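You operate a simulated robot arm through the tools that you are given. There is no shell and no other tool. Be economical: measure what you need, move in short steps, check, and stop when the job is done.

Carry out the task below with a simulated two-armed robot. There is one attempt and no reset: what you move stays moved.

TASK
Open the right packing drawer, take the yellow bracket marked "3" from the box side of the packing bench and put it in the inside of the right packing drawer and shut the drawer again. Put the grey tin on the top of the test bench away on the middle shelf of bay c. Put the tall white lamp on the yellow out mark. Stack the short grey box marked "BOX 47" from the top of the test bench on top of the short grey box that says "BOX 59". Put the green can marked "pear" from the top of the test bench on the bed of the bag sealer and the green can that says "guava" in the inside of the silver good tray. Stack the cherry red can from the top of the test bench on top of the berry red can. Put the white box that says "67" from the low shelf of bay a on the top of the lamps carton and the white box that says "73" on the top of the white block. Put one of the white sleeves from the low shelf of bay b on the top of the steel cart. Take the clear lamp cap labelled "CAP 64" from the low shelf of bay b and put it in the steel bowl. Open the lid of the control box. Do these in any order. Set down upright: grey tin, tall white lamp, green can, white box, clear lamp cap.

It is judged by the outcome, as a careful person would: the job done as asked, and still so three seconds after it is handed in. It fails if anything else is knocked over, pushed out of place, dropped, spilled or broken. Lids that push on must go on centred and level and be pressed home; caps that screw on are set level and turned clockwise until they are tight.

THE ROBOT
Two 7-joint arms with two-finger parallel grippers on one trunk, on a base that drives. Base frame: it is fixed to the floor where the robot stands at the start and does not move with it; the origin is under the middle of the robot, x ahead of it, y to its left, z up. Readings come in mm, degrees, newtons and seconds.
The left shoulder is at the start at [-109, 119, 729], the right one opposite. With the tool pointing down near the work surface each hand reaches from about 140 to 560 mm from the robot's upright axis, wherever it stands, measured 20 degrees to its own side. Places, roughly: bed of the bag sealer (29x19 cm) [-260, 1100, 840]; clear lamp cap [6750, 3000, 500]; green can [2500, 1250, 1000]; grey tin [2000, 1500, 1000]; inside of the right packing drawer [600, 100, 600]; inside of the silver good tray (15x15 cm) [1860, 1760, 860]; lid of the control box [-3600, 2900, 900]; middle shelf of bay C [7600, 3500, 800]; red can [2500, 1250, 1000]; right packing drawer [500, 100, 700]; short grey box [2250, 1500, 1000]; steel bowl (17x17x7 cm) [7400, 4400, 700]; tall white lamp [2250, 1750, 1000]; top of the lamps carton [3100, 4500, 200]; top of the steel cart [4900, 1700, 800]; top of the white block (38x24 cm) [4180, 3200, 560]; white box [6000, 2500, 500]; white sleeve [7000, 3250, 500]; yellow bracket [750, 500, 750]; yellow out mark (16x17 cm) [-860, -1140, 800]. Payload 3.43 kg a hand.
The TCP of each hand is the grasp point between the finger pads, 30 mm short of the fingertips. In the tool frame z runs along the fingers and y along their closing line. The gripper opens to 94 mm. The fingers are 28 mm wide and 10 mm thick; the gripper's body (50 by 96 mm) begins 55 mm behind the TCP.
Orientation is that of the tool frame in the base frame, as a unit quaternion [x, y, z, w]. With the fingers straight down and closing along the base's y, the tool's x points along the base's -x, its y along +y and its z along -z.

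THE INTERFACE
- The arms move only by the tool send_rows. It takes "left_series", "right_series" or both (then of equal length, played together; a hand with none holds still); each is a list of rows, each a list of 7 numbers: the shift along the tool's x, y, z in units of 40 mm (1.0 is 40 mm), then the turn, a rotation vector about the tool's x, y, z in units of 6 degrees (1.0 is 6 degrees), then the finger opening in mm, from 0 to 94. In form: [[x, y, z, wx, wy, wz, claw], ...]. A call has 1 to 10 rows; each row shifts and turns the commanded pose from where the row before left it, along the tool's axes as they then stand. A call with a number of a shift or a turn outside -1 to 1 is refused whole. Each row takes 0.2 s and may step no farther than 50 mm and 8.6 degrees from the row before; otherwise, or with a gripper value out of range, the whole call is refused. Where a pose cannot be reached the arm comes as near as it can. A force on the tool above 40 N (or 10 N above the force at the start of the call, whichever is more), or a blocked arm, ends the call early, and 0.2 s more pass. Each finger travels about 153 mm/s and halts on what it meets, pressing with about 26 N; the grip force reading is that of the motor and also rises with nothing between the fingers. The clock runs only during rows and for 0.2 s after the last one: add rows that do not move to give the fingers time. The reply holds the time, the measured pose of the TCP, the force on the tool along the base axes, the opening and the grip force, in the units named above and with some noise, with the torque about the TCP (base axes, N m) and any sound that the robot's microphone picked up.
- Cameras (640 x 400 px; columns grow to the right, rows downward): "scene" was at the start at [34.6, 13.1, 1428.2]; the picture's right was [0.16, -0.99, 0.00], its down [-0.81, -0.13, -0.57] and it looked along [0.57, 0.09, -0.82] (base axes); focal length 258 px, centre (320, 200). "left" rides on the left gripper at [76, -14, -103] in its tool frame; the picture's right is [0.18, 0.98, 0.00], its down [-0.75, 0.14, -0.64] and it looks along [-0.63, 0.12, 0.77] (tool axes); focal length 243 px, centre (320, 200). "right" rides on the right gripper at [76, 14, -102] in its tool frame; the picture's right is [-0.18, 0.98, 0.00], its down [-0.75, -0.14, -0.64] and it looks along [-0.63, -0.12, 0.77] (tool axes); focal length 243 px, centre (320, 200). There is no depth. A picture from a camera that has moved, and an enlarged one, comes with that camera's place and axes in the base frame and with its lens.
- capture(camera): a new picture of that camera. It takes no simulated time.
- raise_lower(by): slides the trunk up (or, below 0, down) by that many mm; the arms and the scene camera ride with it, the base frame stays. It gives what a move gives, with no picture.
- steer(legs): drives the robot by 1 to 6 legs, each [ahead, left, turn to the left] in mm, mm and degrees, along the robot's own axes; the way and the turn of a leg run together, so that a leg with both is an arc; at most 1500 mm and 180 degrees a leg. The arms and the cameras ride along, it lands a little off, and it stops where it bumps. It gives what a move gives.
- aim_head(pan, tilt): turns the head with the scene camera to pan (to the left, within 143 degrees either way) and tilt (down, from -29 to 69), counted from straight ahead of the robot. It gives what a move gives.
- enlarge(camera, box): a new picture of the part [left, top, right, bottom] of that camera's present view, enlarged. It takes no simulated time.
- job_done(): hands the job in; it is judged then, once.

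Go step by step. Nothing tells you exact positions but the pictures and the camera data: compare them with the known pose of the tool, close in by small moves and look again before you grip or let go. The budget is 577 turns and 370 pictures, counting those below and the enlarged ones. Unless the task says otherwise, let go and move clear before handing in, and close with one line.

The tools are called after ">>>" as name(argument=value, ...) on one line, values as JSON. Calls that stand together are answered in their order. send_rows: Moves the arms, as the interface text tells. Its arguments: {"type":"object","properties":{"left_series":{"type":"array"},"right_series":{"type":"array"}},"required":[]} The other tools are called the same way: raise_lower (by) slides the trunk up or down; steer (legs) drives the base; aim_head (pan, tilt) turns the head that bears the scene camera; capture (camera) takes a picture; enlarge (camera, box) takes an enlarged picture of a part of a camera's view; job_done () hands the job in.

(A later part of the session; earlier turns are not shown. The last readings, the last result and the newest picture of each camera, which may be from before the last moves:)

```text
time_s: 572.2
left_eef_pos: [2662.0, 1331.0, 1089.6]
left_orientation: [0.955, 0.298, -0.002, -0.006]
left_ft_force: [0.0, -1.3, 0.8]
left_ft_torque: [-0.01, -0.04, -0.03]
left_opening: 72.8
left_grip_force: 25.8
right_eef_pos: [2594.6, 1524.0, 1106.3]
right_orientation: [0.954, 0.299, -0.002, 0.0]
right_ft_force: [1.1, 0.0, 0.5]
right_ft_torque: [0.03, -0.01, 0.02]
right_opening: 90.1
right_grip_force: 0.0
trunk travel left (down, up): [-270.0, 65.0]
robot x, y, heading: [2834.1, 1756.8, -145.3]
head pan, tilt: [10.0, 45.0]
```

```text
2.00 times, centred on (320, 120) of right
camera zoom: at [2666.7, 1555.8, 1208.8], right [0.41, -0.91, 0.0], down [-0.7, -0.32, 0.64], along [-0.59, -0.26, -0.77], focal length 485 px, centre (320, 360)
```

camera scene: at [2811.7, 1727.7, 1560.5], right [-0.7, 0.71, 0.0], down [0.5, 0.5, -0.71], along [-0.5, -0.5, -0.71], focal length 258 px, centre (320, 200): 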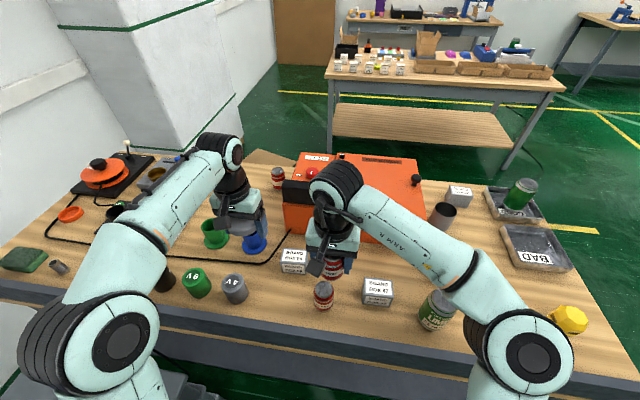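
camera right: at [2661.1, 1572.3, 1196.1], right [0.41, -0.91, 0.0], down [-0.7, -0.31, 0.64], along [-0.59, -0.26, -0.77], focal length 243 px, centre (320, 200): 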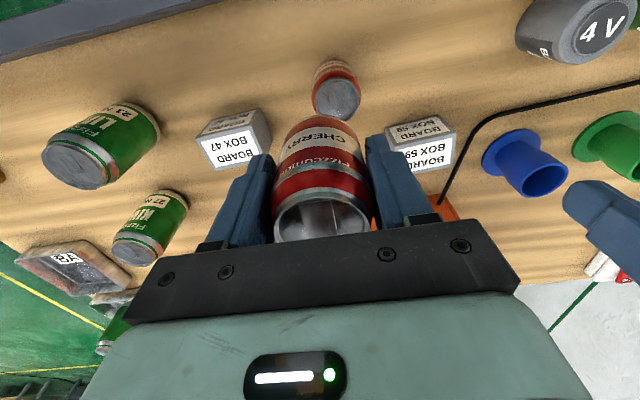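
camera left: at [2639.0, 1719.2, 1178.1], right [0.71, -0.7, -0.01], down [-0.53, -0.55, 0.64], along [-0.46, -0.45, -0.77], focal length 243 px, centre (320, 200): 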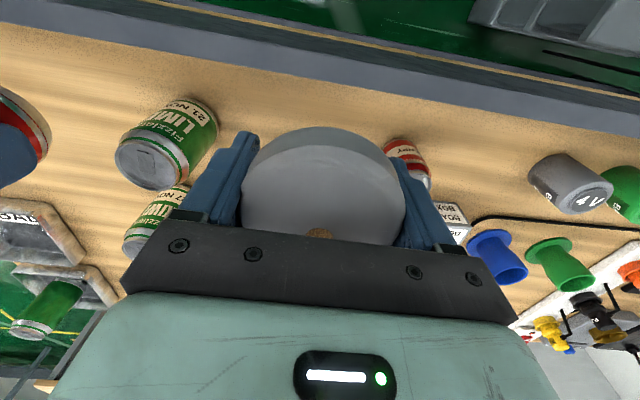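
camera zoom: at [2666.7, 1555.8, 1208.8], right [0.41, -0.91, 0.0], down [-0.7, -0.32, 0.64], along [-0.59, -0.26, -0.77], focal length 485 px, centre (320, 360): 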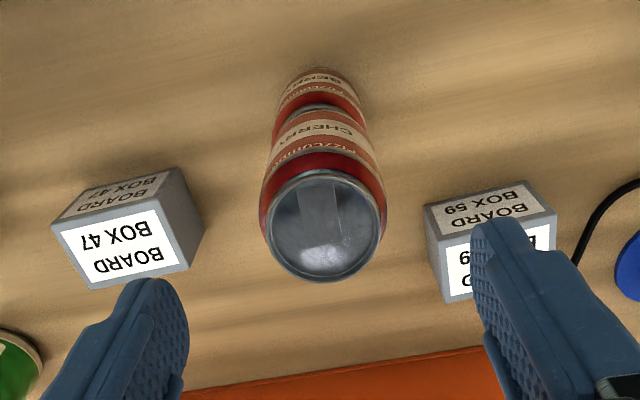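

Cherry stands on berry. Next BOX 47: move the right hand above it.

>>> send_rows(right_series=[[-0.3, -0.85, 0, 0, 0, 0, 94], [-0.3, -0.85, 0, 0, 0, 0, 94], [-0.25, -0.85, 0, 0, 0, 0, 94], [-0.24, -0.85, 0.3, 0, 0, 0, 94], [0, 0, 0.8, 0, 0, 0, 94], [0, 0, 0.8, 0, 0, 0, 94], [0, 0, 0, 0, 0, 0, 94]])

>>> capture(camera="right")

```text
time_s: 573.8
left_eef_pos: [2662.6, 1331.5, 1090.3]
left_orientation: [0.955, 0.298, -0.002, -0.006]
left_ft_force: [0.7, 0.3, -0.8]
left_ft_torque: [0.03, 0.0, 0.01]
left_opening: 72.5
left_grip_force: 26.8
right_eef_pos: [2483.7, 1609.8, 1030.3]
right_orientation: [0.954, 0.3, 0.0, 0.0]
right_ft_force: [0.3, -0.2, 0.8]
right_ft_torque: [-0.01, -0.01, 0.01]
right_opening: 94.1
right_grip_force: 0.1
trunk travel left (down, up): [-270.0, 65.0]
robot x, y, heading: [2837.6, 1759.7, -145.4]
head pan, tilt: [10.0, 45.0]
```

```text
179 pictures are left
camera right: at [2554.6, 1642.2, 1133.1], right [0.41, -0.91, 0.0], down [-0.7, -0.31, 0.64], along [-0.59, -0.27, -0.77], focal length 243 px, centre (320, 200)
```

right: 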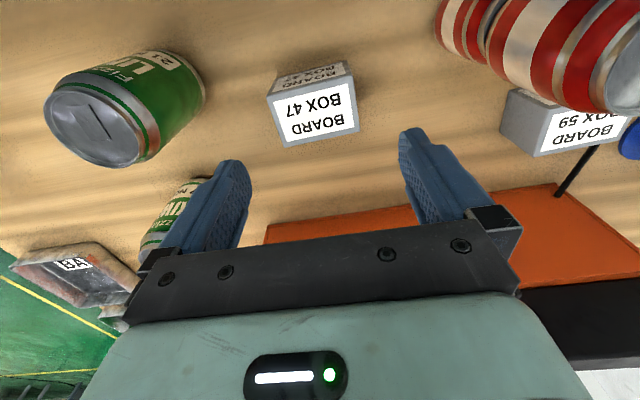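

>>> send_rows(right_series=[[0.03, 0.02, 0.3, 0, 0, -0.6, 94], [0, 0, 0.6, 0, 0, -0.5, 94], [0, 0, 0.6, 0, 0, 0, 94], [0, 0, 0, 0, 0, 0, 94]])

>>> capture(camera="right")

```text
time_s: 574.8
left_eef_pos: [2662.8, 1331.3, 1090.5]
left_orientation: [0.955, 0.298, -0.002, -0.007]
left_ft_force: [-0.4, 0.2, -0.5]
left_ft_torque: [0.02, 0.0, 0.0]
left_opening: 72.8
left_grip_force: 26.1
right_eef_pos: [2484.2, 1609.8, 970.2]
right_orientation: [0.935, 0.353, -0.001, 0.0]
right_ft_force: [0.4, 0.2, 0.6]
right_ft_torque: [0.01, -0.01, 0.0]
right_opening: 94.0
right_grip_force: 0.1
trunk travel left (down, up): [-270.0, 65.0]
robot x, y, heading: [2836.8, 1757.7, -145.4]
head pan, tilt: [10.0, 45.0]
```

```text
178 pictures are left
camera right: at [2551.3, 1650.0, 1072.2], right [0.51, -0.86, 0.0], down [-0.66, -0.39, 0.64], along [-0.55, -0.33, -0.77], focal length 243 px, centre (320, 200)
```

right: 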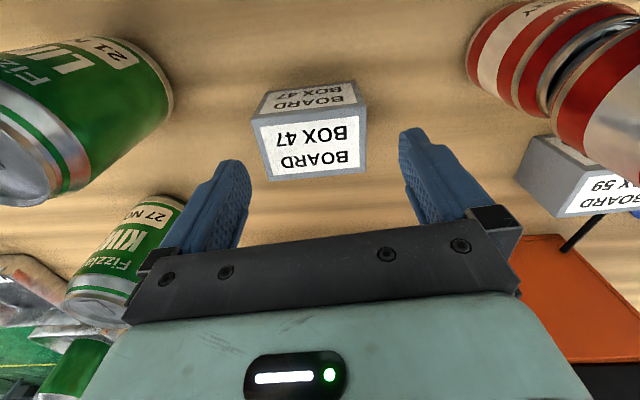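

>>> send_rows(right_series=[[0.06, -0.09, 0.5, 0, 0, 0, 94], [0, 0, 0.6, 0, 0, 0, 94], [0, 0, 0.5, 0, 0, 0, 94], [0, 0, 0, 0, 0, 0, 94], [0, 0, 0, 0, 0, 0, 60], [0, 0, 0, 0, 0, 0, 20], [0, 0, 0, 0, 0, 0, 0]])

>>> send_rows(right_series=[[0, 0, -0.2, 0, 0, 0, 0], [0, 0, -0.6, 0, 0, 0, 0], [0, 0, -1, 0, 0, 0, 0], [0, 0, -1, 0, 0, 0, 0], [0, 0, -1, 0, 0, 0, 0], [0, 0, -1, 0, 0, 0, 0], [0, 0, -0.5, 0, 0, 0, 0]])

>>> capture(camera="right")

```text
time_s: 576.4
left_eef_pos: [2662.5, 1330.7, 1088.6]
left_orientation: [0.954, 0.298, -0.002, -0.007]
left_ft_force: [0.0, 0.6, -0.1]
left_ft_torque: [0.05, 0.02, 0.01]
left_opening: 72.7
left_grip_force: 25.9
right_eef_pos: [2482.5, 1612.7, 904.9]
right_orientation: [0.935, 0.355, 0.0, 0.0]
right_ft_force: [-0.2, 0.1, -0.2]
right_ft_torque: [-0.01, -0.02, -0.05]
right_opening: 80.4
right_grip_force: 25.8
trunk travel left (down, up): [-270.0, 65.0]
robot x, y, heading: [2832.0, 1758.9, -145.4]
head pan, tilt: [10.0, 45.0]
```

```text
time_s: 578.0
left_eef_pos: [2663.2, 1330.6, 1090.4]
left_orientation: [0.954, 0.298, -0.001, -0.007]
left_ft_force: [0.3, 0.0, -0.5]
left_ft_torque: [-0.02, 0.02, -0.01]
left_opening: 72.7
left_grip_force: 26.3
right_eef_pos: [2482.7, 1613.8, 1117.4]
right_orientation: [0.935, 0.354, -0.001, 0.0]
right_ft_force: [0.3, -0.6, -1.1]
right_ft_torque: [-0.01, 0.01, 0.03]
right_opening: 80.6
right_grip_force: 26.2
trunk travel left (down, up): [-270.0, 65.0]
robot x, y, heading: [2836.0, 1759.0, -145.4]
head pan, tilt: [10.0, 45.0]
```

```text
177 pictures are left
camera right: at [2549.6, 1654.6, 1219.7], right [0.51, -0.86, 0.0], down [-0.66, -0.39, 0.64], along [-0.55, -0.33, -0.77], focal length 243 px, centre (320, 200)
```

right: 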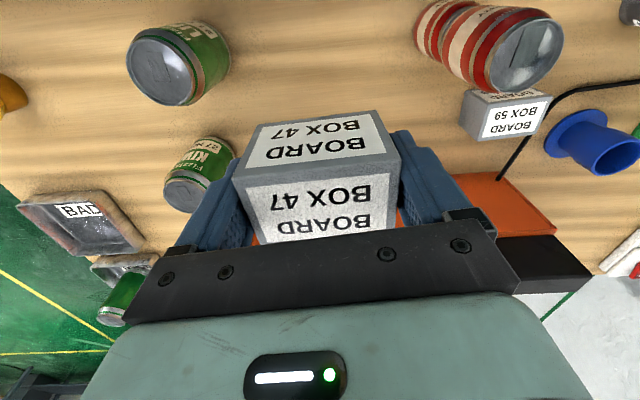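

BOX 47 held. Pull the left hand back first, then carry the box over BOX 59.

>>> send_rows(left_series=[[0.8, 0.5, 0, 0, 0, 0, 20], [0.8, 0.5, 0, 0, 0, 0, 20], [0.8, 0.5, 0, 0, 0, 0, 20], [0.8, 0.5, 0, 0, 0, 0, 20], [0, 0, 0, 0, 0, 0, 20]])

>>> send_rows(right_series=[[-0.3, 0.8, 0, 0, 0, 0, 0], [-0.3, 0.8, 0, 0, 0, 0, 0], [-0.3, 0.8, 0, 0, 0, 0, 0], [-0.3, 0.8, 0, 0, 0, 0, 0], [-0.3, 0.8, 0, 0, 0, 0, 0], [-0.3, 0.8, 0, 0, 0, 0, 0], [-0.3, 0.8, 0, 0, 0, 0, 0], [0, 0.18, 0, 0, 0, 0, 0], [0, 0, 0, 0, 0, 0, 0]])

>>> capture(camera="right")

>>> enlarge(camera="scene", box=[200, 170, 400, 320])

```text
time_s: 579.2
left_eef_pos: [2814.1, 1337.7, 1088.8]
left_orientation: [0.954, 0.299, -0.002, -0.006]
left_ft_force: [-0.5, -0.8, 0.1]
left_ft_torque: [-0.02, -0.01, -0.01]
left_opening: 72.8
left_grip_force: 26.2
right_eef_pos: [2482.4, 1613.3, 1115.9]
right_orientation: [0.935, 0.354, -0.001, 0.001]
right_ft_force: [-0.4, 0.4, -1.7]
right_ft_torque: [0.05, 0.01, -0.03]
right_opening: 80.2
right_grip_force: 25.6
trunk travel left (down, up): [-270.0, 65.0]
robot x, y, heading: [2837.9, 1758.2, -145.5]
head pan, tilt: [10.0, 45.0]
```

```text
time_s: 581.2
left_eef_pos: [2814.4, 1338.0, 1088.9]
left_orientation: [0.955, 0.298, -0.002, -0.007]
left_ft_force: [0.0, 0.6, 0.5]
left_ft_torque: [0.02, 0.02, 0.0]
left_opening: 73.0
left_grip_force: 26.1
right_eef_pos: [2552.0, 1457.0, 1112.7]
right_orientation: [0.935, 0.354, -0.001, 0.001]
right_ft_force: [-0.4, -0.9, -1.7]
right_ft_torque: [-0.03, 0.01, 0.0]
right_opening: 79.9
right_grip_force: 26.1
right hand out of reach, approached as far as the arm can: row 5, 6, 7, 8
trunk travel left (down, up): [-270.0, 65.0]
robot x, y, heading: [2834.3, 1757.6, -145.6]
head pan, tilt: [10.0, 45.0]
```

```text
176 pictures are left
camera right: at [2618.4, 1498.3, 1215.4], right [0.51, -0.86, 0.0], down [-0.66, -0.39, 0.64], along [-0.55, -0.33, -0.77], focal length 243 px, centre (320, 200)
```

right: 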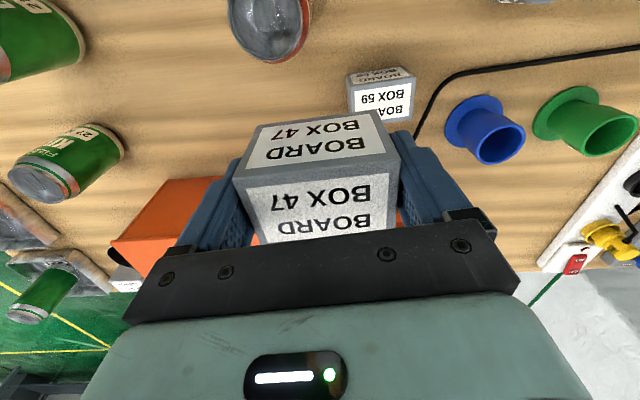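

```text
2.67 times, centred on (300, 245) of scene
camera zoom: at [2812.4, 1726.8, 1560.5], right [-0.7, 0.71, 0.0], down [0.5, 0.5, -0.71], along [-0.5, -0.5, -0.71], focal length 689 px, centre (373, 80)
```

zoom: 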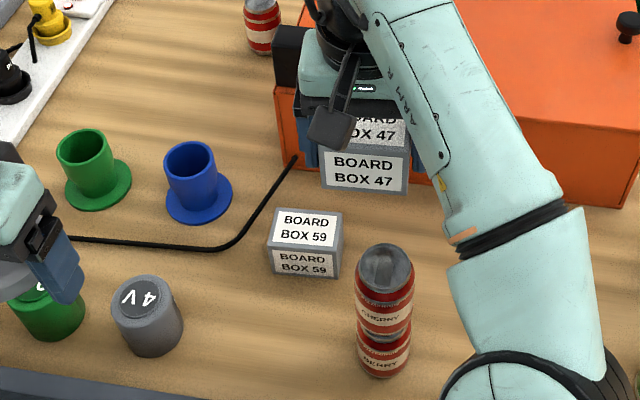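

Slide the base 120 mm to the left to reach better.

>>> steer(legs=[[0, 120, 0]])

>>> capture(camera="right")

>>> enlarge(camera="scene", box=[240, 150, 440, 300])

```text
time_s: 582.9
left_eef_pos: [2881.3, 1240.7, 1089.3]
left_orientation: [0.955, 0.298, -0.002, -0.006]
left_ft_force: [-0.6, 0.1, -0.6]
left_ft_torque: [0.03, -0.01, 0.02]
left_opening: 72.7
left_grip_force: 25.7
right_eef_pos: [2617.2, 1360.2, 1112.8]
right_orientation: [0.935, 0.355, -0.001, 0.001]
right_ft_force: [0.3, 0.1, -1.9]
right_ft_torque: [0.0, 0.0, 0.0]
right_opening: 79.8
right_grip_force: 26.0
trunk travel left (down, up): [-270.0, 65.0]
robot x, y, heading: [2900.4, 1659.6, -145.5]
head pan, tilt: [10.0, 45.0]
```

```text
174 pictures are left
camera right: at [2685.2, 1401.3, 1215.4], right [0.51, -0.86, 0.0], down [-0.66, -0.39, 0.64], along [-0.55, -0.33, -0.77], focal length 243 px, centre (320, 200)
```

right: 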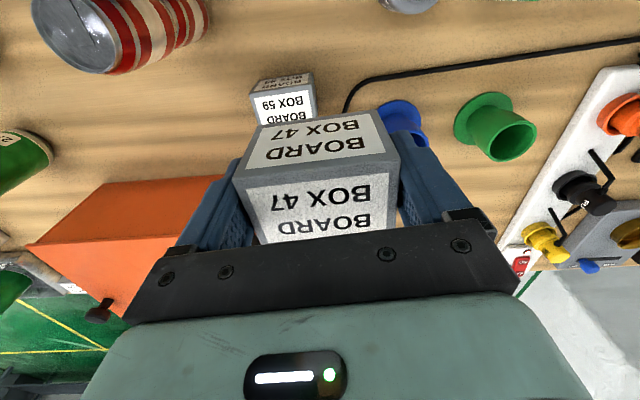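

```text
2.67 times, centred on (340, 225) of scene
camera zoom: at [2879.4, 1629.7, 1560.5], right [-0.7, 0.71, 0.0], down [0.5, 0.5, -0.71], along [-0.5, -0.5, -0.71], focal length 689 px, centre (267, 133)
```

zoom: 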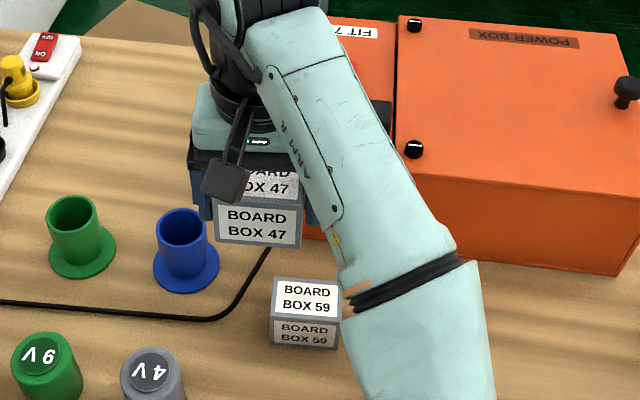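

>>> send_rows(right_series=[[-0.2, -0.6, 0, 0, 0, 0, 0], [-0.21, -0.56, 0.3, 0, 0, 0, 0], [0, 0, 0.8, 0, 0, 0, 0], [0, 0, 0.8, 0, 0, 0, 0], [0, 0, 0.7, 0, 0, 0, 0], [0, 0, 0, 0, 0, 0, 0]])

>>> enlarge(camera="scene", box=[260, 180, 400, 280])

>>> enlarge(camera="right", box=[200, 20, 440, 170])

```text
time_s: 584.3
left_eef_pos: [2881.3, 1241.0, 1088.8]
left_orientation: [0.954, 0.299, -0.002, -0.006]
left_ft_force: [0.9, -0.8, -1.0]
left_ft_torque: [-0.02, -0.01, -0.01]
left_opening: 72.7
left_grip_force: 26.4
right_eef_pos: [2573.6, 1384.0, 1008.7]
right_orientation: [0.935, 0.355, -0.002, 0.002]
right_ft_force: [0.2, -0.6, -1.0]
right_ft_torque: [0.04, -0.01, 0.02]
right_opening: 79.7
right_grip_force: 25.6
trunk travel left (down, up): [-270.0, 65.0]
robot x, y, heading: [2902.7, 1660.6, -145.4]
head pan, tilt: [10.0, 45.0]
```

```text
4.00 times, centred on (330, 230) of scene
camera zoom: at [2879.4, 1630.0, 1560.5], right [-0.7, 0.71, 0.0], down [0.5, 0.5, -0.71], along [-0.5, -0.5, -0.71], focal length 1033 px, centre (280, 80)
```

zoom: 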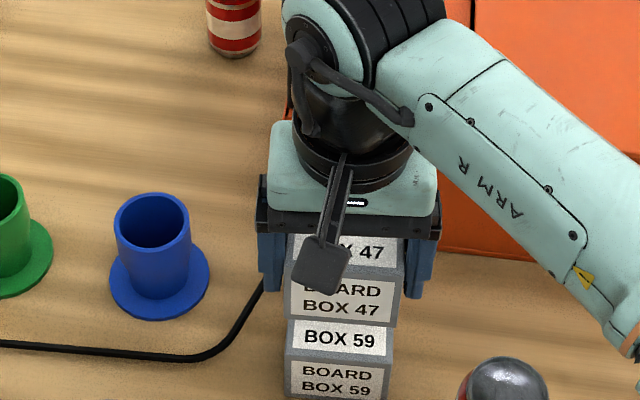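

```text
2.67 times, centred on (320, 95) of right
camera zoom: at [2641.9, 1425.1, 1112.1], right [0.51, -0.86, 0.0], down [-0.66, -0.39, 0.64], along [-0.55, -0.33, -0.76], focal length 647 px, centre (320, 480)
```

zoom: 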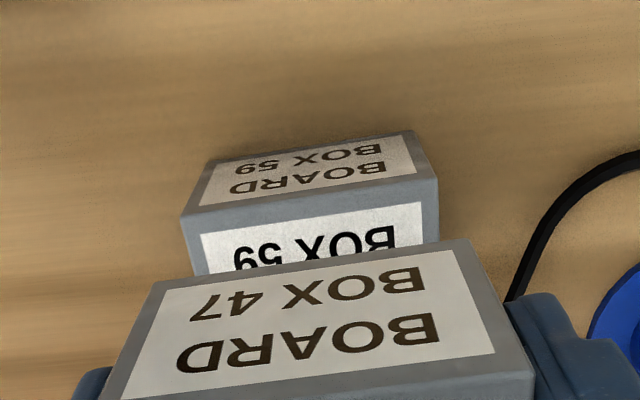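

Aligned well. Lower onto BOX 59.

>>> send_rows(right_series=[[0, 0, 0.5, 0, 0, 0, 0], [0, 0, 0.35, 0, 0, 0, 0], [0, 0, 0.1, 0, 0, 0, 0], [0, 0, 0, 0, 0, 0, 0]])

>>> send_rows(right_series=[[0, 0, 0.05, 0, 0, 0, 0], [0, 0, 0.05, 0, 0, 0, 0], [0, 0, 0, 0, 0, 0, 0]])

>>> send_rows(right_series=[[0, 0, 0.05, 0, 0, 0, 0], [0, 0, 0.05, 0, 0, 0, 0], [0, 0, 0, 0, 0, 0, 0]])

>>> enlarge(camera="scene", box=[260, 180, 400, 280])

```text
time_s: 585.3
left_eef_pos: [2880.7, 1240.8, 1088.6]
left_orientation: [0.955, 0.298, -0.002, -0.007]
left_ft_force: [0.5, 0.5, -0.1]
left_ft_torque: [-0.03, -0.01, 0.0]
left_opening: 72.9
left_grip_force: 26.1
right_eef_pos: [2573.7, 1386.0, 970.2]
right_orientation: [0.935, 0.354, -0.001, 0.0]
right_ft_force: [-0.1, 0.6, -2.5]
right_ft_torque: [-0.02, -0.01, 0.02]
right_opening: 79.5
right_grip_force: 26.2
trunk travel left (down, up): [-270.0, 65.0]
robot x, y, heading: [2906.2, 1658.0, -145.4]
head pan, tilt: [10.0, 45.0]
```

```text
time_s: 586.1
left_eef_pos: [2880.6, 1240.7, 1088.9]
left_orientation: [0.954, 0.298, -0.002, -0.007]
left_ft_force: [0.8, 0.1, -1.0]
left_ft_torque: [0.0, 0.0, -0.01]
left_opening: 72.8
left_grip_force: 25.9
right_eef_pos: [2574.4, 1384.8, 967.0]
right_orientation: [0.935, 0.354, 0.0, 0.001]
right_ft_force: [0.1, -0.1, -1.4]
right_ft_torque: [0.0, 0.0, -0.01]
right_opening: 79.7
right_grip_force: 26.1
trunk travel left (down, up): [-270.0, 65.0]
robot x, y, heading: [2903.6, 1659.9, -145.3]
head pan, tilt: [10.0, 45.0]
```

```text
time_s: 586.9
left_eef_pos: [2881.3, 1241.2, 1088.6]
left_orientation: [0.954, 0.298, -0.002, -0.005]
left_ft_force: [0.4, -0.2, -0.4]
left_ft_torque: [0.01, -0.04, 0.02]
left_opening: 72.6
left_grip_force: 25.8
right_eef_pos: [2573.9, 1385.2, 966.2]
right_orientation: [0.935, 0.354, -0.003, 0.003]
right_ft_force: [-2.6, 0.2, 22.1]
right_ft_torque: [0.15, 0.15, -0.16]
right_opening: 79.9
right_grip_force: 26.2
trunk travel left (down, up): [-270.0, 65.0]
robot x, y, heading: [2902.4, 1658.8, -145.3]
head pan, tilt: [10.0, 45.0]
```

```text
4.00 times, centred on (330, 230) of scene
camera zoom: at [2880.2, 1631.2, 1560.7], right [-0.7, 0.71, 0.0], down [0.5, 0.5, -0.71], along [-0.5, -0.5, -0.71], focal length 1033 px, centre (280, 80)
```

zoom: 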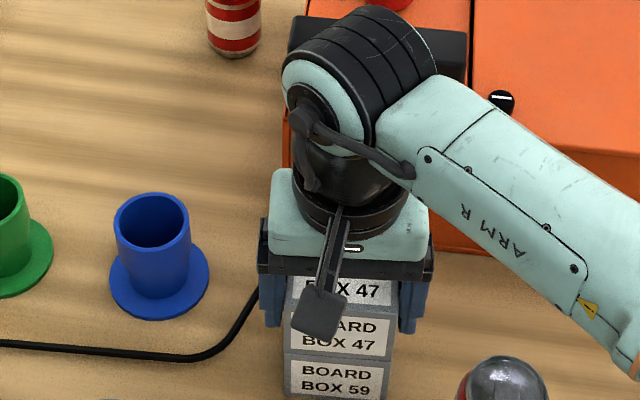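

>>> send_rows(right_series=[[0, 0, -0.05, 0, 0, 0, 20], [0, 0, 0, 0, 0, 0, 80], [0, 0, 0, 0, 0, 0, 94], [0, 0, 0, 0, 0, 0, 94], [0, 0, -0.4, 0, 0, 0, 94], [0, 0, -0.8, 0, 0, 0, 94], [0, 0, -0.9, 0, 0, 0, 94], [0.3, 0, -0.8, 0, 0, 0, 94]])

>>> enlarge(camera="scene", box=[220, 170, 420, 310])

```text
time_s: 588.7
left_eef_pos: [2881.6, 1240.3, 1088.3]
left_orientation: [0.954, 0.298, -0.003, -0.007]
left_ft_force: [-0.6, 0.5, -1.5]
left_ft_torque: [0.01, -0.02, 0.0]
left_opening: 72.6
left_grip_force: 26.0
right_eef_pos: [2584.4, 1393.2, 1081.4]
right_orientation: [0.935, 0.354, -0.001, 0.001]
right_ft_force: [-0.6, -0.3, -0.1]
right_ft_torque: [-0.03, 0.02, 0.02]
right_opening: 94.0
right_grip_force: 0.1
trunk travel left (down, up): [-270.0, 65.0]
robot x, y, heading: [2903.6, 1664.3, -145.3]
head pan, tilt: [10.0, 45.0]
```

```text
2.86 times, centred on (320, 240) of scene
camera zoom: at [2879.7, 1630.6, 1560.5], right [-0.7, 0.71, 0.0], down [0.5, 0.5, -0.71], along [-0.5, -0.5, -0.71], focal length 738 px, centre (320, 86)
```

zoom: 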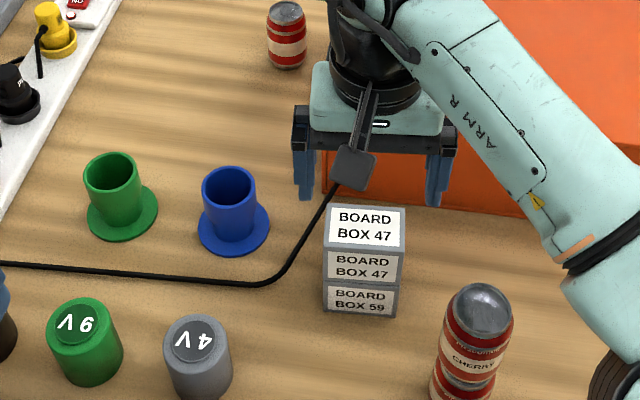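

BOX 47 is squarely on BOX 59. Now return to the front of the bench to deal with the tin.

>>> steer(legs=[[-130, 0, 0], [0, -1270, 0], [1000, 0, 0], [680, 0, 0], [0, 0, 180], [0, -800, 0]])

>>> aim_head(pan=0, tilt=45)

>>> capture(camera="scene")

```text
time_s: 623.4
left_eef_pos: [1385.2, 1590.5, 1088.1]
left_orientation: [-0.302, 0.953, -0.007, 0.002]
left_ft_force: [0.6, -0.8, -0.5]
left_ft_torque: [0.0, -0.02, -0.03]
left_opening: 72.4
left_grip_force: 26.3
right_eef_pos: [1686.1, 1440.5, 1082.1]
right_orientation: [-0.359, 0.933, 0.0, 0.0]
right_ft_force: [-0.5, -0.3, 0.3]
right_ft_torque: [-0.01, -0.02, 0.03]
right_opening: 94.0
right_grip_force: 0.1
trunk travel left (down, up): [-270.0, 65.0]
robot x, y, heading: [1369.8, 1169.4, 35.3]
head pan, tilt: [10.0, 45.0]
```

```text
time_s: 624.1
left_eef_pos: [1386.7, 1591.7, 1089.1]
left_orientation: [-0.302, 0.953, -0.006, 0.002]
left_ft_force: [0.1, 0.0, 0.0]
left_ft_torque: [0.04, 0.0, 0.01]
left_opening: 72.5
left_grip_force: 25.9
right_eef_pos: [1685.5, 1440.6, 1081.6]
right_orientation: [-0.358, 0.934, 0.001, 0.0]
right_ft_force: [0.6, 0.4, 0.1]
right_ft_torque: [0.01, 0.01, -0.01]
right_opening: 93.9
right_grip_force: 0.0
trunk travel left (down, up): [-270.0, 65.0]
robot x, y, heading: [1369.3, 1169.2, 35.1]
head pan, tilt: [0.0, 45.0]
```

```text
168 pictures are left
camera scene: at [1400.1, 1194.3, 1560.5], right [0.58, -0.82, 0.0], down [-0.58, -0.41, -0.71], along [0.58, 0.41, -0.71], focal length 258 px, centre (320, 200)
```

scene: 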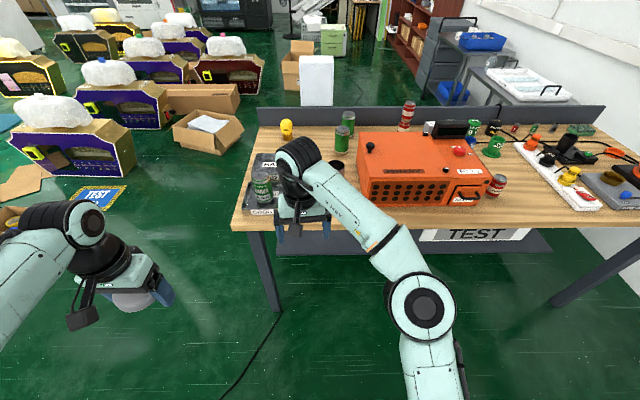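

>>> steer(legs=[[385, 0, 0]])

>>> capture(camera="right")

>>> enlarge(camera="scene", box=[200, 150, 440, 300])

```text
time_s: 626.5
left_eef_pos: [1699.1, 1811.4, 1088.6]
left_orientation: [-0.304, 0.953, -0.007, 0.003]
left_ft_force: [-0.1, -0.5, -0.7]
left_ft_torque: [0.02, -0.02, 0.01]
left_opening: 72.2
left_grip_force: 26.5
right_eef_pos: [1999.4, 1661.8, 1081.6]
right_orientation: [-0.359, 0.933, 0.0, 0.001]
right_ft_force: [-0.7, -0.5, 0.3]
right_ft_torque: [-0.02, -0.02, -0.01]
right_opening: 94.1
right_grip_force: 0.1
trunk travel left (down, up): [-270.0, 65.0]
robot x, y, heading: [1683.0, 1390.6, 35.2]
head pan, tilt: [0.0, 45.0]
```

```text
167 pictures are left
camera right: at [1933.7, 1621.9, 1183.9], right [-0.52, 0.85, 0.0], down [0.65, 0.4, 0.64], along [0.55, 0.34, -0.77], focal length 243 px, centre (320, 200)
```

right: 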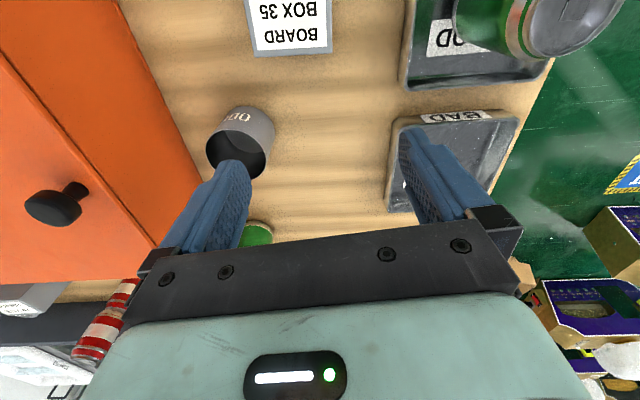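

```text
2.67 times, centred on (320, 225) of scene
camera zoom: at [1713.6, 1415.2, 1560.4], right [0.58, -0.82, 0.0], down [-0.58, -0.41, -0.71], along [0.58, 0.41, -0.71], focal length 689 px, centre (320, 133)
```

zoom: 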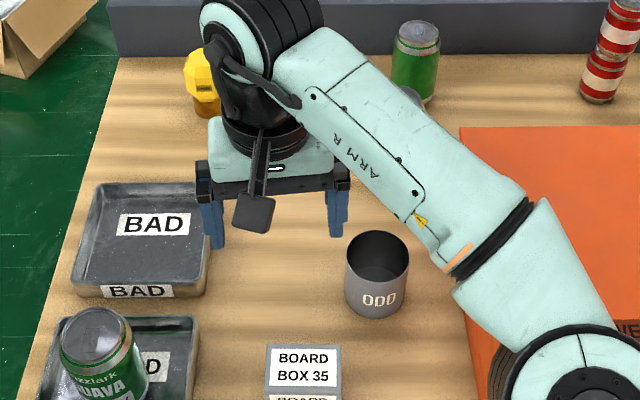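

Tin body centre ≈ [2104, 1616], rim z≈935. Move the right hand above it.

>>> send_rows(right_series=[[-0.3, -0.65, 0, 0, 0, 0, 94], [-0.3, -0.65, 0, 0, 0, 0, 94], [-0.3, -0.65, 0.3, 0, 0, 0, 94], [-0.28, -0.65, 0.6, 0, 0, 0, 94], [0, 0, 0.8, 0, 0, 0, 94], [0, 0, 0, 0, 0, 0, 94]])

>>> capture(camera="right")

```text
time_s: 627.9
left_eef_pos: [1698.9, 1811.4, 1087.7]
left_orientation: [-0.303, 0.953, -0.006, 0.002]
left_ft_force: [0.1, 0.3, -0.8]
left_ft_torque: [0.01, -0.03, 0.01]
left_opening: 72.4
left_grip_force: 26.3
right_eef_pos: [2104.0, 1617.4, 1013.7]
right_orientation: [-0.359, 0.933, 0.002, 0.001]
right_ft_force: [0.2, -0.1, -0.5]
right_ft_torque: [0.01, 0.01, -0.04]
right_opening: 94.1
right_grip_force: 0.0
trunk travel left (down, up): [-270.0, 65.0]
robot x, y, heading: [1681.8, 1389.9, 35.1]
head pan, tilt: [0.0, 45.0]
```

```text
165 pictures are left
camera right: at [2038.4, 1576.3, 1116.1], right [-0.52, 0.85, 0.0], down [0.65, 0.4, 0.64], along [0.55, 0.34, -0.76], focal length 243 px, centre (320, 200)
```

right: 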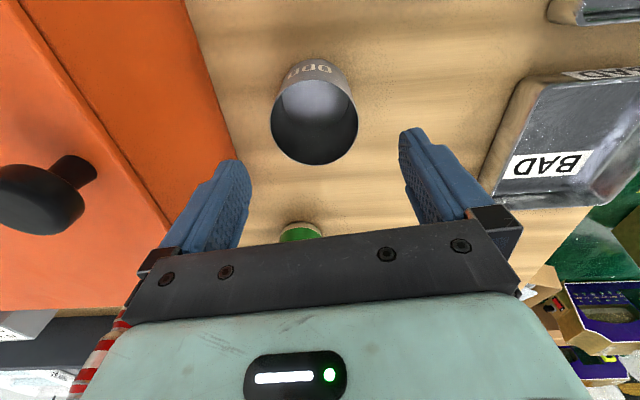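

>>> send_rows(right_series=[[0.06, -0.09, 0.6, 0, 0, 0, 94], [0, 0, 0.7, 0, 0, 0, 94], [0, 0, 0.7, 0, 0, 0, 94], [0, 0, 0.65, 0, 0, 0, 94], [0, 0, 0, 0, 0, 0, 94], [0, 0, 0, 0, 0, 0, 60], [0, 0, 0, 0, 0, 0, 20], [0, 0, 0, 0, 0, 0, 20]])

>>> send_rows(right_series=[[0, 0, -0.2, 0, 0, 0, 20], [0, 0, -0.5, 0, 0, 0, 20], [0, 0, -0.5, 0, 0, 0, 20], [0, 0, 0, 0, 0, 0, 20]])

>>> capture(camera="right")

```text
time_s: 629.7
left_eef_pos: [1699.6, 1812.3, 1088.0]
left_orientation: [-0.303, 0.953, -0.006, 0.002]
left_ft_force: [-0.6, 0.7, 0.3]
left_ft_torque: [0.01, 0.03, -0.02]
left_opening: 72.5
left_grip_force: 26.3
right_eef_pos: [2105.0, 1612.3, 906.5]
right_orientation: [-0.359, 0.933, 0.0, 0.0]
right_ft_force: [-0.1, 0.3, 0.5]
right_ft_torque: [0.0, 0.03, 0.05]
right_opening: 70.0
right_grip_force: 26.1
trunk travel left (down, up): [-270.0, 65.0]
robot x, y, heading: [1682.6, 1392.2, 35.0]
head pan, tilt: [0.0, 45.0]
```

```text
time_s: 630.7
left_eef_pos: [1700.4, 1812.6, 1089.2]
left_orientation: [-0.303, 0.953, -0.006, 0.002]
left_ft_force: [-1.1, 0.0, -0.9]
left_ft_torque: [-0.02, 0.02, -0.02]
left_opening: 72.4
left_grip_force: 25.6
right_eef_pos: [2104.8, 1612.5, 956.2]
right_orientation: [-0.359, 0.933, 0.0, 0.001]
right_ft_force: [-0.2, 0.2, -1.6]
right_ft_torque: [0.01, 0.0, -0.01]
right_opening: 70.0
right_grip_force: 26.5
trunk travel left (down, up): [-270.0, 65.0]
robot x, y, heading: [1684.7, 1394.1, 35.4]
head pan, tilt: [0.0, 45.0]
```

```text
164 pictures are left
camera right: at [2039.2, 1572.2, 1058.9], right [-0.52, 0.85, 0.0], down [0.65, 0.4, 0.64], along [0.55, 0.34, -0.77], focal length 243 px, centre (320, 200)
```

right: 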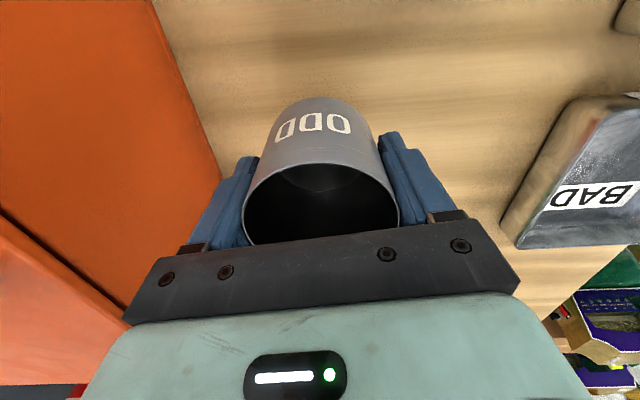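

Held by the body. Move it nearer the bench's front edge so the lidded tin can later be gripped from the side.

>>> send_rows(right_series=[[0, 0, -1, 0, 0, 0, 20], [0.5, 0, -0.3, 0, 0, 0, 20], [0.9, 0, 0, 0, 0, 0, 20], [0.9, 0, 0, 0, 0, 0, 20], [0.9, 0.14, 0, 0, 0, 0, 20], [0.9, 0.14, 0, 0, 0, 0, 20], [0.63, 0, 0.3, 0, 0, 0, 20], [0, 0, 0.8, 0, 0, 0, 20], [0, 0, 0.6, 0, 0, 0, 20], [0, 0, 0, 0, 0, 0, 20]])

>>> enlarge(camera="scene", box=[220, 200, 420, 325])

>>> capture(camera="right")

```text
time_s: 632.9
left_eef_pos: [1698.6, 1811.9, 1088.6]
left_orientation: [-0.303, 0.953, -0.006, 0.001]
left_ft_force: [-1.1, 0.1, 0.1]
left_ft_torque: [-0.02, -0.02, 0.04]
left_opening: 72.2
left_grip_force: 25.9
right_eef_pos: [1956.1, 1494.1, 938.5]
right_orientation: [-0.359, 0.933, 0.0, 0.002]
right_ft_force: [1.5, -1.0, -0.9]
right_ft_torque: [0.02, -0.03, 0.0]
right_opening: 69.9
right_grip_force: 26.1
trunk travel left (down, up): [-270.0, 65.0]
robot x, y, heading: [1682.8, 1391.4, 35.2]
head pan, tilt: [0.0, 45.0]
```

```text
3.20 times, centred on (320, 262) of scene
camera zoom: at [1713.3, 1415.0, 1560.5], right [0.58, -0.82, 0.0], down [-0.58, -0.41, -0.71], along [0.58, 0.41, -0.71], focal length 827 px, centre (320, 0)
```

zoom: 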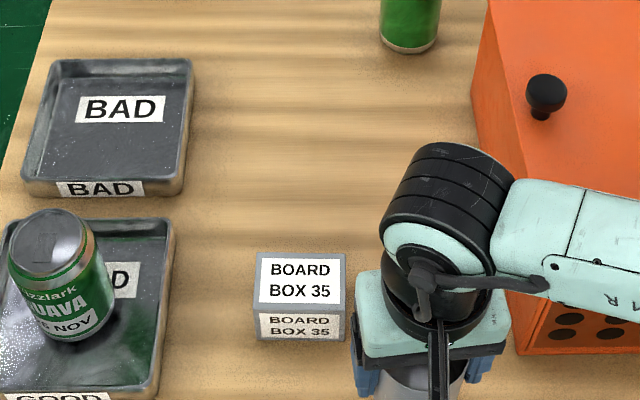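

```text
162 pictures are left
camera right: at [1890.3, 1453.8, 1041.3], right [-0.52, 0.85, 0.0], down [0.65, 0.4, 0.64], along [0.55, 0.34, -0.76], focal length 243 px, centre (320, 200)
```

right: 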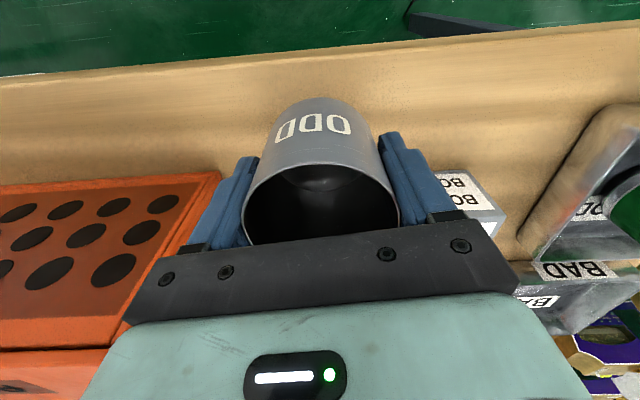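

The edge is nearer than thought; move 30 mm inward and set down.

>>> send_rows(right_series=[[-0.75, 0, 0, 0, 0, 0, 20], [0, 0, 0.3, 0, 0, 0, 20], [0, 0, 0.2, 0, 0, 0, 20], [0, 0, 0.15, 0, 0, 0, 20], [0, 0, 0, 0, 0, 0, 20]])

>>> send_rows(right_series=[[0, 0, 0.06, 0, 0, 0, 20], [0, 0, 0.05, 0, 0, 0, 20], [0, 0, 0, 0, 0, 0, 20]])

>>> send_rows(right_series=[[0, 0, 0.05, 0, 0, 0, 20], [0, 0, 0.05, 0, 0, 0, 20], [0, 0, 0, 0, 0, 0, 20]])

>>> capture(camera="right")

```text
time_s: 634.1
left_eef_pos: [1700.2, 1811.3, 1088.1]
left_orientation: [-0.303, 0.953, -0.007, 0.002]
left_ft_force: [-0.3, 0.0, 0.2]
left_ft_torque: [0.0, 0.0, 0.01]
left_opening: 72.7
left_grip_force: 26.6
right_eef_pos: [1978.9, 1513.7, 912.5]
right_orientation: [-0.36, 0.933, 0.001, 0.001]
right_ft_force: [-0.2, -0.2, -0.8]
right_ft_torque: [0.03, 0.0, -0.01]
right_opening: 70.2
right_grip_force: 26.3
trunk travel left (down, up): [-270.0, 65.0]
robot x, y, heading: [1681.9, 1388.0, 35.5]
head pan, tilt: [0.0, 45.0]
```

```text
time_s: 634.9
left_eef_pos: [1698.9, 1812.1, 1088.6]
left_orientation: [-0.304, 0.953, -0.006, 0.002]
left_ft_force: [-0.6, -0.4, 0.4]
left_ft_torque: [0.0, -0.01, 0.03]
left_opening: 72.5
left_grip_force: 25.5
right_eef_pos: [1977.9, 1515.1, 909.0]
right_orientation: [-0.36, 0.933, 0.001, 0.002]
right_ft_force: [0.1, 0.1, -0.8]
right_ft_torque: [0.0, 0.01, -0.01]
right_opening: 69.9
right_grip_force: 26.2
trunk travel left (down, up): [-270.0, 65.0]
robot x, y, heading: [1677.8, 1391.1, 35.0]
head pan, tilt: [0.0, 45.0]
```

```text
time_s: 635.7
left_eef_pos: [1699.5, 1811.3, 1088.6]
left_orientation: [-0.303, 0.953, -0.006, 0.003]
left_ft_force: [-0.2, 0.2, -0.4]
left_ft_torque: [-0.01, 0.0, 0.03]
left_opening: 72.1
left_grip_force: 26.2
right_eef_pos: [1980.3, 1513.9, 905.5]
right_orientation: [-0.359, 0.933, 0.001, 0.004]
right_ft_force: [3.8, -0.7, 25.1]
right_ft_torque: [-0.01, -0.13, -0.07]
right_opening: 69.8
right_grip_force: 26.0
trunk travel left (down, up): [-270.0, 65.0]
robot x, y, heading: [1679.8, 1392.8, 35.5]
head pan, tilt: [0.0, 45.0]
```

```text
161 pictures are left
camera right: at [1913.2, 1473.8, 1008.6], right [-0.52, 0.85, 0.0], down [0.65, 0.4, 0.65], along [0.55, 0.34, -0.76], focal length 243 px, centre (320, 200)
```

right: 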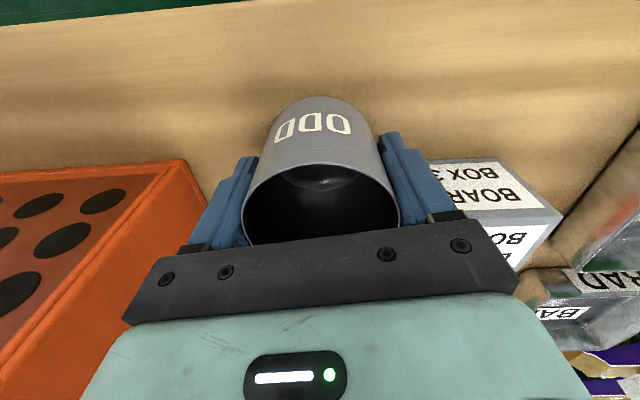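

Set down (n. 1980, 1514). Box 35 is close, so open only slightly and rise.

>>> send_rows(right_series=[[0, 0, -0.05, 0, 0, 0, 66], [0, 0, 0, 0, 0, 0, 77], [0, 0, 0, 0, 0, 0, 77], [0, 0, -0.5, 0, 0, 0, 77], [0, 0, -0.8, 0, 0, 0, 77], [0, 0, -1, 0, 0, 0, 77], [0, -0.8, -0.8, 0, 0, 0, 77], [0, -1, 0, 0, 0, 0, 77], [0, -1, 0, 0, 0, 0, 77], [0.5, -1, 0, 0, 0, 0, 77]])

>>> capture(camera="scene")

>>> enlarge(camera="scene", box=[240, 230, 440, 355])

```text
time_s: 637.6
left_eef_pos: [1696.3, 1815.0, 1086.9]
left_orientation: [-0.304, 0.952, -0.008, 0.002]
left_ft_force: [0.0, 0.1, -0.9]
left_ft_torque: [0.03, 0.03, 0.0]
left_opening: 72.3
left_grip_force: 26.0
right_eef_pos: [2011.8, 1474.8, 1032.7]
right_orientation: [-0.368, 0.93, 0.017, -0.005]
right_ft_force: [-18.7, 18.3, -8.3]
right_ft_torque: [0.78, 0.63, -0.33]
right_opening: 62.7
right_grip_force: 0.0
trunk travel left (down, up): [-270.0, 65.0]
robot x, y, heading: [1683.3, 1392.3, 35.3]
head pan, tilt: [0.0, 45.0]
stopped in row 9 (right hand): the force on the tool passed its limit at 52 N (the readings are from after the stop); the commanded pose is now the measured one
```

```text
160 pictures are left
camera scene: at [1710.2, 1419.1, 1560.4], right [0.58, -0.82, 0.0], down [-0.58, -0.41, -0.71], along [0.58, 0.41, -0.71], focal length 258 px, centre (320, 200)
```

scene: 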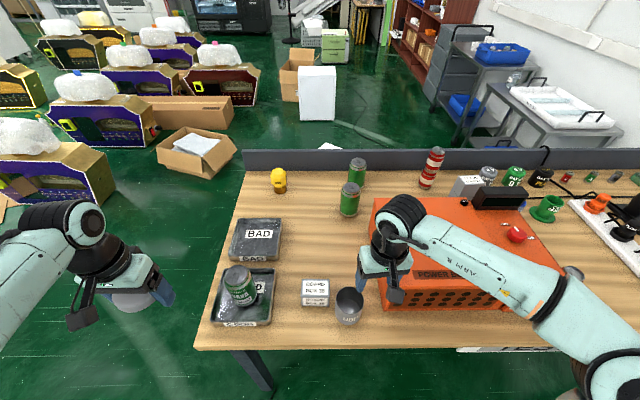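

```text
3.20 times, centred on (340, 292) of scene
camera zoom: at [1710.2, 1419.1, 1560.4], right [0.58, -0.82, 0.0], down [-0.58, -0.41, -0.71], along [0.58, 0.41, -0.71], focal length 827 px, centre (256, -96)
```

zoom: 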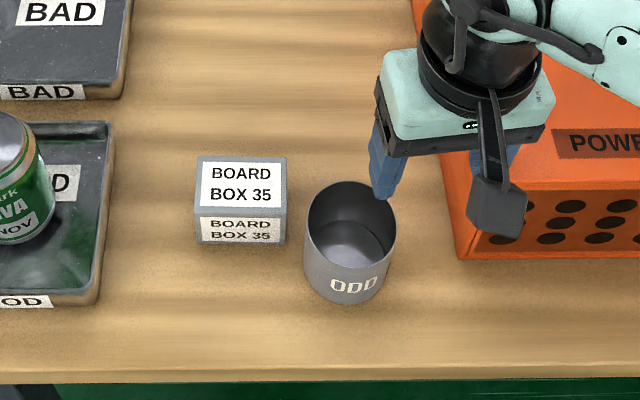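

I brushed the power box with a finger; back off left, then rise before moving on.

>>> send_rows(right_series=[[0, 0.4, 0, 0, 0, 0, 77], [0, 0.1, -0.6, 0, 0, 0, 77], [0, 0, -1, 0, 0, 0, 77], [0, 0, -0.8, 0, 0, 0, 77], [0.5, -0.8, 0, 0, 0, 0, 77], [0.8, -0.8, 0, 0, 0, 0, 77], [0.8, -0.8, 0, 0, 0, 0, 77], [0.8, -0.5, 0, 0, 0, 0, 77]])

>>> capture(camera="scene")

>>> enlarge(camera="scene", box=[240, 180, 560, 380])

```text
time_s: 639.4
left_eef_pos: [1697.6, 1811.3, 1089.2]
left_orientation: [-0.303, 0.953, -0.007, 0.002]
left_ft_force: [0.1, 0.4, -0.8]
left_ft_torque: [0.03, -0.01, -0.01]
left_opening: 72.2
left_grip_force: 25.6
right_eef_pos: [1999.2, 1316.4, 1125.5]
right_orientation: [-0.365, 0.931, 0.012, -0.002]
right_ft_force: [0.2, -0.4, 0.5]
right_ft_torque: [0.01, 0.02, 0.0]
right_opening: 76.8
right_grip_force: 0.0
trunk travel left (down, up): [-270.0, 65.0]
robot x, y, heading: [1681.0, 1394.0, 35.2]
head pan, tilt: [0.0, 45.0]
```

```text
158 pictures are left
camera scene: at [1712.0, 1414.0, 1560.5], right [0.58, -0.82, 0.0], down [-0.58, -0.41, -0.71], along [0.58, 0.41, -0.71], focal length 258 px, centre (320, 200)
```

scene: 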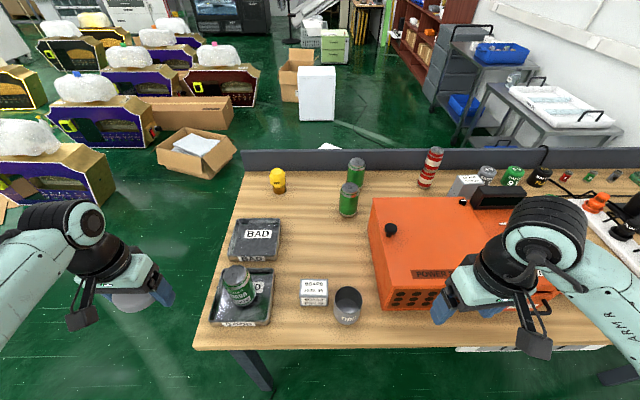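

```text
2.00 times, centred on (400, 280) of scene
camera zoom: at [1712.0, 1414.0, 1560.5], right [0.58, -0.82, 0.0], down [-0.58, -0.41, -0.71], along [0.58, 0.41, -0.71], focal length 517 px, centre (160, 40)
```

zoom: 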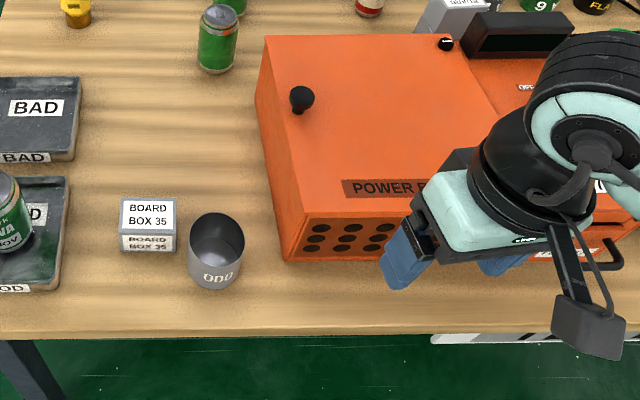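

Tin is at about [1979, 1516]. Shift the base right so the left hand (with the lid) can work above it.

>>> steer(legs=[[0, -140, 0]])

>>> send_rows(left_series=[[-0.2, -0.9, 0, 0, 0, 0, 20], [-0.2, -0.9, 0, 0, 0, 0, 20], [-0.2, -0.9, 0, 0, 0, 0, 20], [-0.2, -0.9, 0, 0, 0, 0, 20], [0, 0, 0, 0, 0, 0, 20]])

>>> capture(camera="left")

>>> enlarge(camera="scene", box=[180, 220, 380, 380])

```text
time_s: 641.2
left_eef_pos: [1779.9, 1698.8, 1088.6]
left_orientation: [-0.304, 0.953, -0.006, 0.002]
left_ft_force: [0.8, -0.1, 0.2]
left_ft_torque: [0.04, 0.0, 0.01]
left_opening: 72.4
left_grip_force: 26.0
right_eef_pos: [2080.9, 1204.3, 1124.0]
right_orientation: [-0.366, 0.931, 0.012, -0.003]
right_ft_force: [0.0, 0.5, 0.4]
right_ft_torque: [0.01, 0.0, -0.01]
right_opening: 77.1
right_grip_force: 0.0
trunk travel left (down, up): [-270.0, 65.0]
robot x, y, heading: [1764.9, 1276.5, 35.3]
head pan, tilt: [0.0, 45.0]
```

```text
time_s: 642.4
left_eef_pos: [1887.7, 1598.5, 1091.9]
left_orientation: [-0.304, 0.953, -0.006, 0.003]
left_ft_force: [-0.2, 0.0, 0.3]
left_ft_torque: [-0.01, -0.04, 0.0]
left_opening: 72.3
left_grip_force: 25.7
right_eef_pos: [2079.4, 1204.0, 1125.5]
right_orientation: [-0.366, 0.931, 0.012, -0.003]
right_ft_force: [-0.5, -0.4, -1.1]
right_ft_torque: [0.0, 0.0, 0.01]
right_opening: 77.2
right_grip_force: 0.0
trunk travel left (down, up): [-270.0, 65.0]
robot x, y, heading: [1767.5, 1276.5, 35.2]
head pan, tilt: [0.0, 45.0]
```

```text
156 pictures are left
camera left: at [1834.2, 1542.4, 1194.2], right [-0.72, 0.69, -0.01], down [0.53, 0.56, 0.64], along [0.45, 0.45, -0.77], focal length 243 px, centre (320, 200)
```

left: 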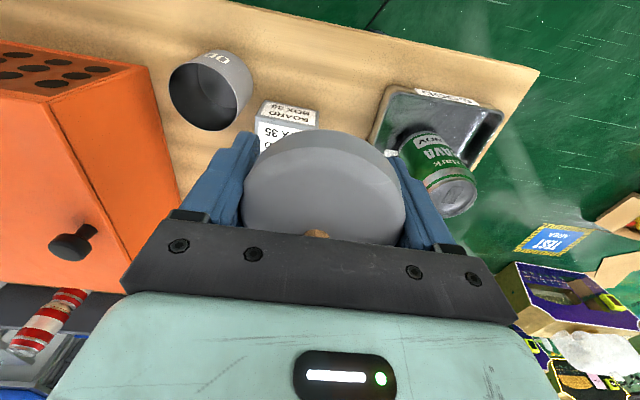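

```text
2.50 times, centred on (280, 300) of scene
camera zoom: at [1793.5, 1301.0, 1560.5], right [0.58, -0.82, 0.0], down [-0.58, -0.41, -0.71], along [0.58, 0.41, -0.71], focal length 646 px, centre (420, -50)
```

zoom: 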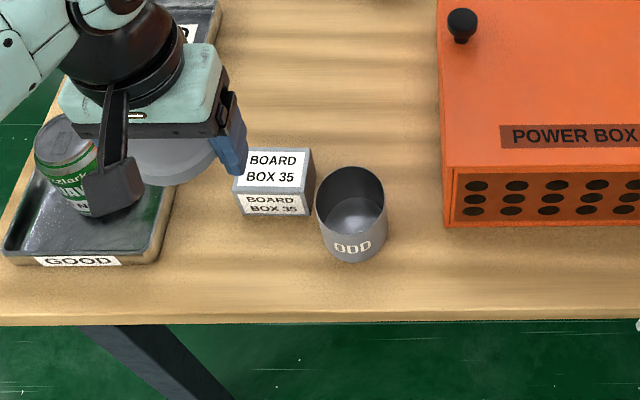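

Box 35 is close to where the left finger would be, so yaw the left hand ~40° first, then go above the tin.

>>> send_rows(left_series=[[0, 0, 0, 0, 0, -1, 20], [0, 0, 0, 0, 0, -1, 20], [0, 0, 0, 0, 0, -1, 20], [0, 0, 0, 0, 0, -1, 20], [0, 0, 0, 0, 0, -1, 20], [0, 0, 0, 0, 0, -1, 20], [0, 0, 0, 0, 0, -0.7, 20], [0, 0, 0, 0, 0, 0, 20]])

>>> capture(camera="left")

```text
time_s: 644.2
left_eef_pos: [1887.8, 1597.4, 1090.4]
left_orientation: [-0.613, 0.79, -0.007, 0.0]
left_ft_force: [-0.6, -0.3, -0.8]
left_ft_torque: [0.01, 0.01, -0.01]
left_opening: 72.4
left_grip_force: 26.0
right_eef_pos: [2080.9, 1203.1, 1125.3]
right_orientation: [-0.365, 0.931, 0.011, -0.003]
right_ft_force: [0.2, 0.2, 0.3]
right_ft_torque: [0.01, -0.01, 0.01]
right_opening: 76.9
right_grip_force: 0.0
trunk travel left (down, up): [-270.0, 65.0]
robot x, y, heading: [1764.6, 1278.2, 35.2]
head pan, tilt: [0.0, 45.0]
```

```text
154 pictures are left
camera left: at [1882.9, 1521.7, 1194.2], right [-1.0, 0.06, -0.01], down [0.04, 0.77, 0.63], along [0.05, 0.63, -0.77], focal length 243 px, centre (320, 200)
```

left: 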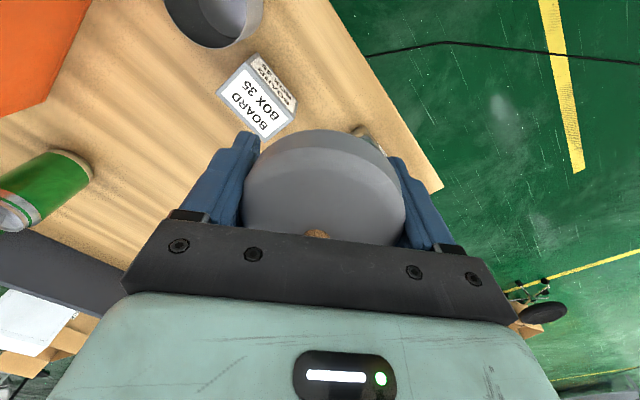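

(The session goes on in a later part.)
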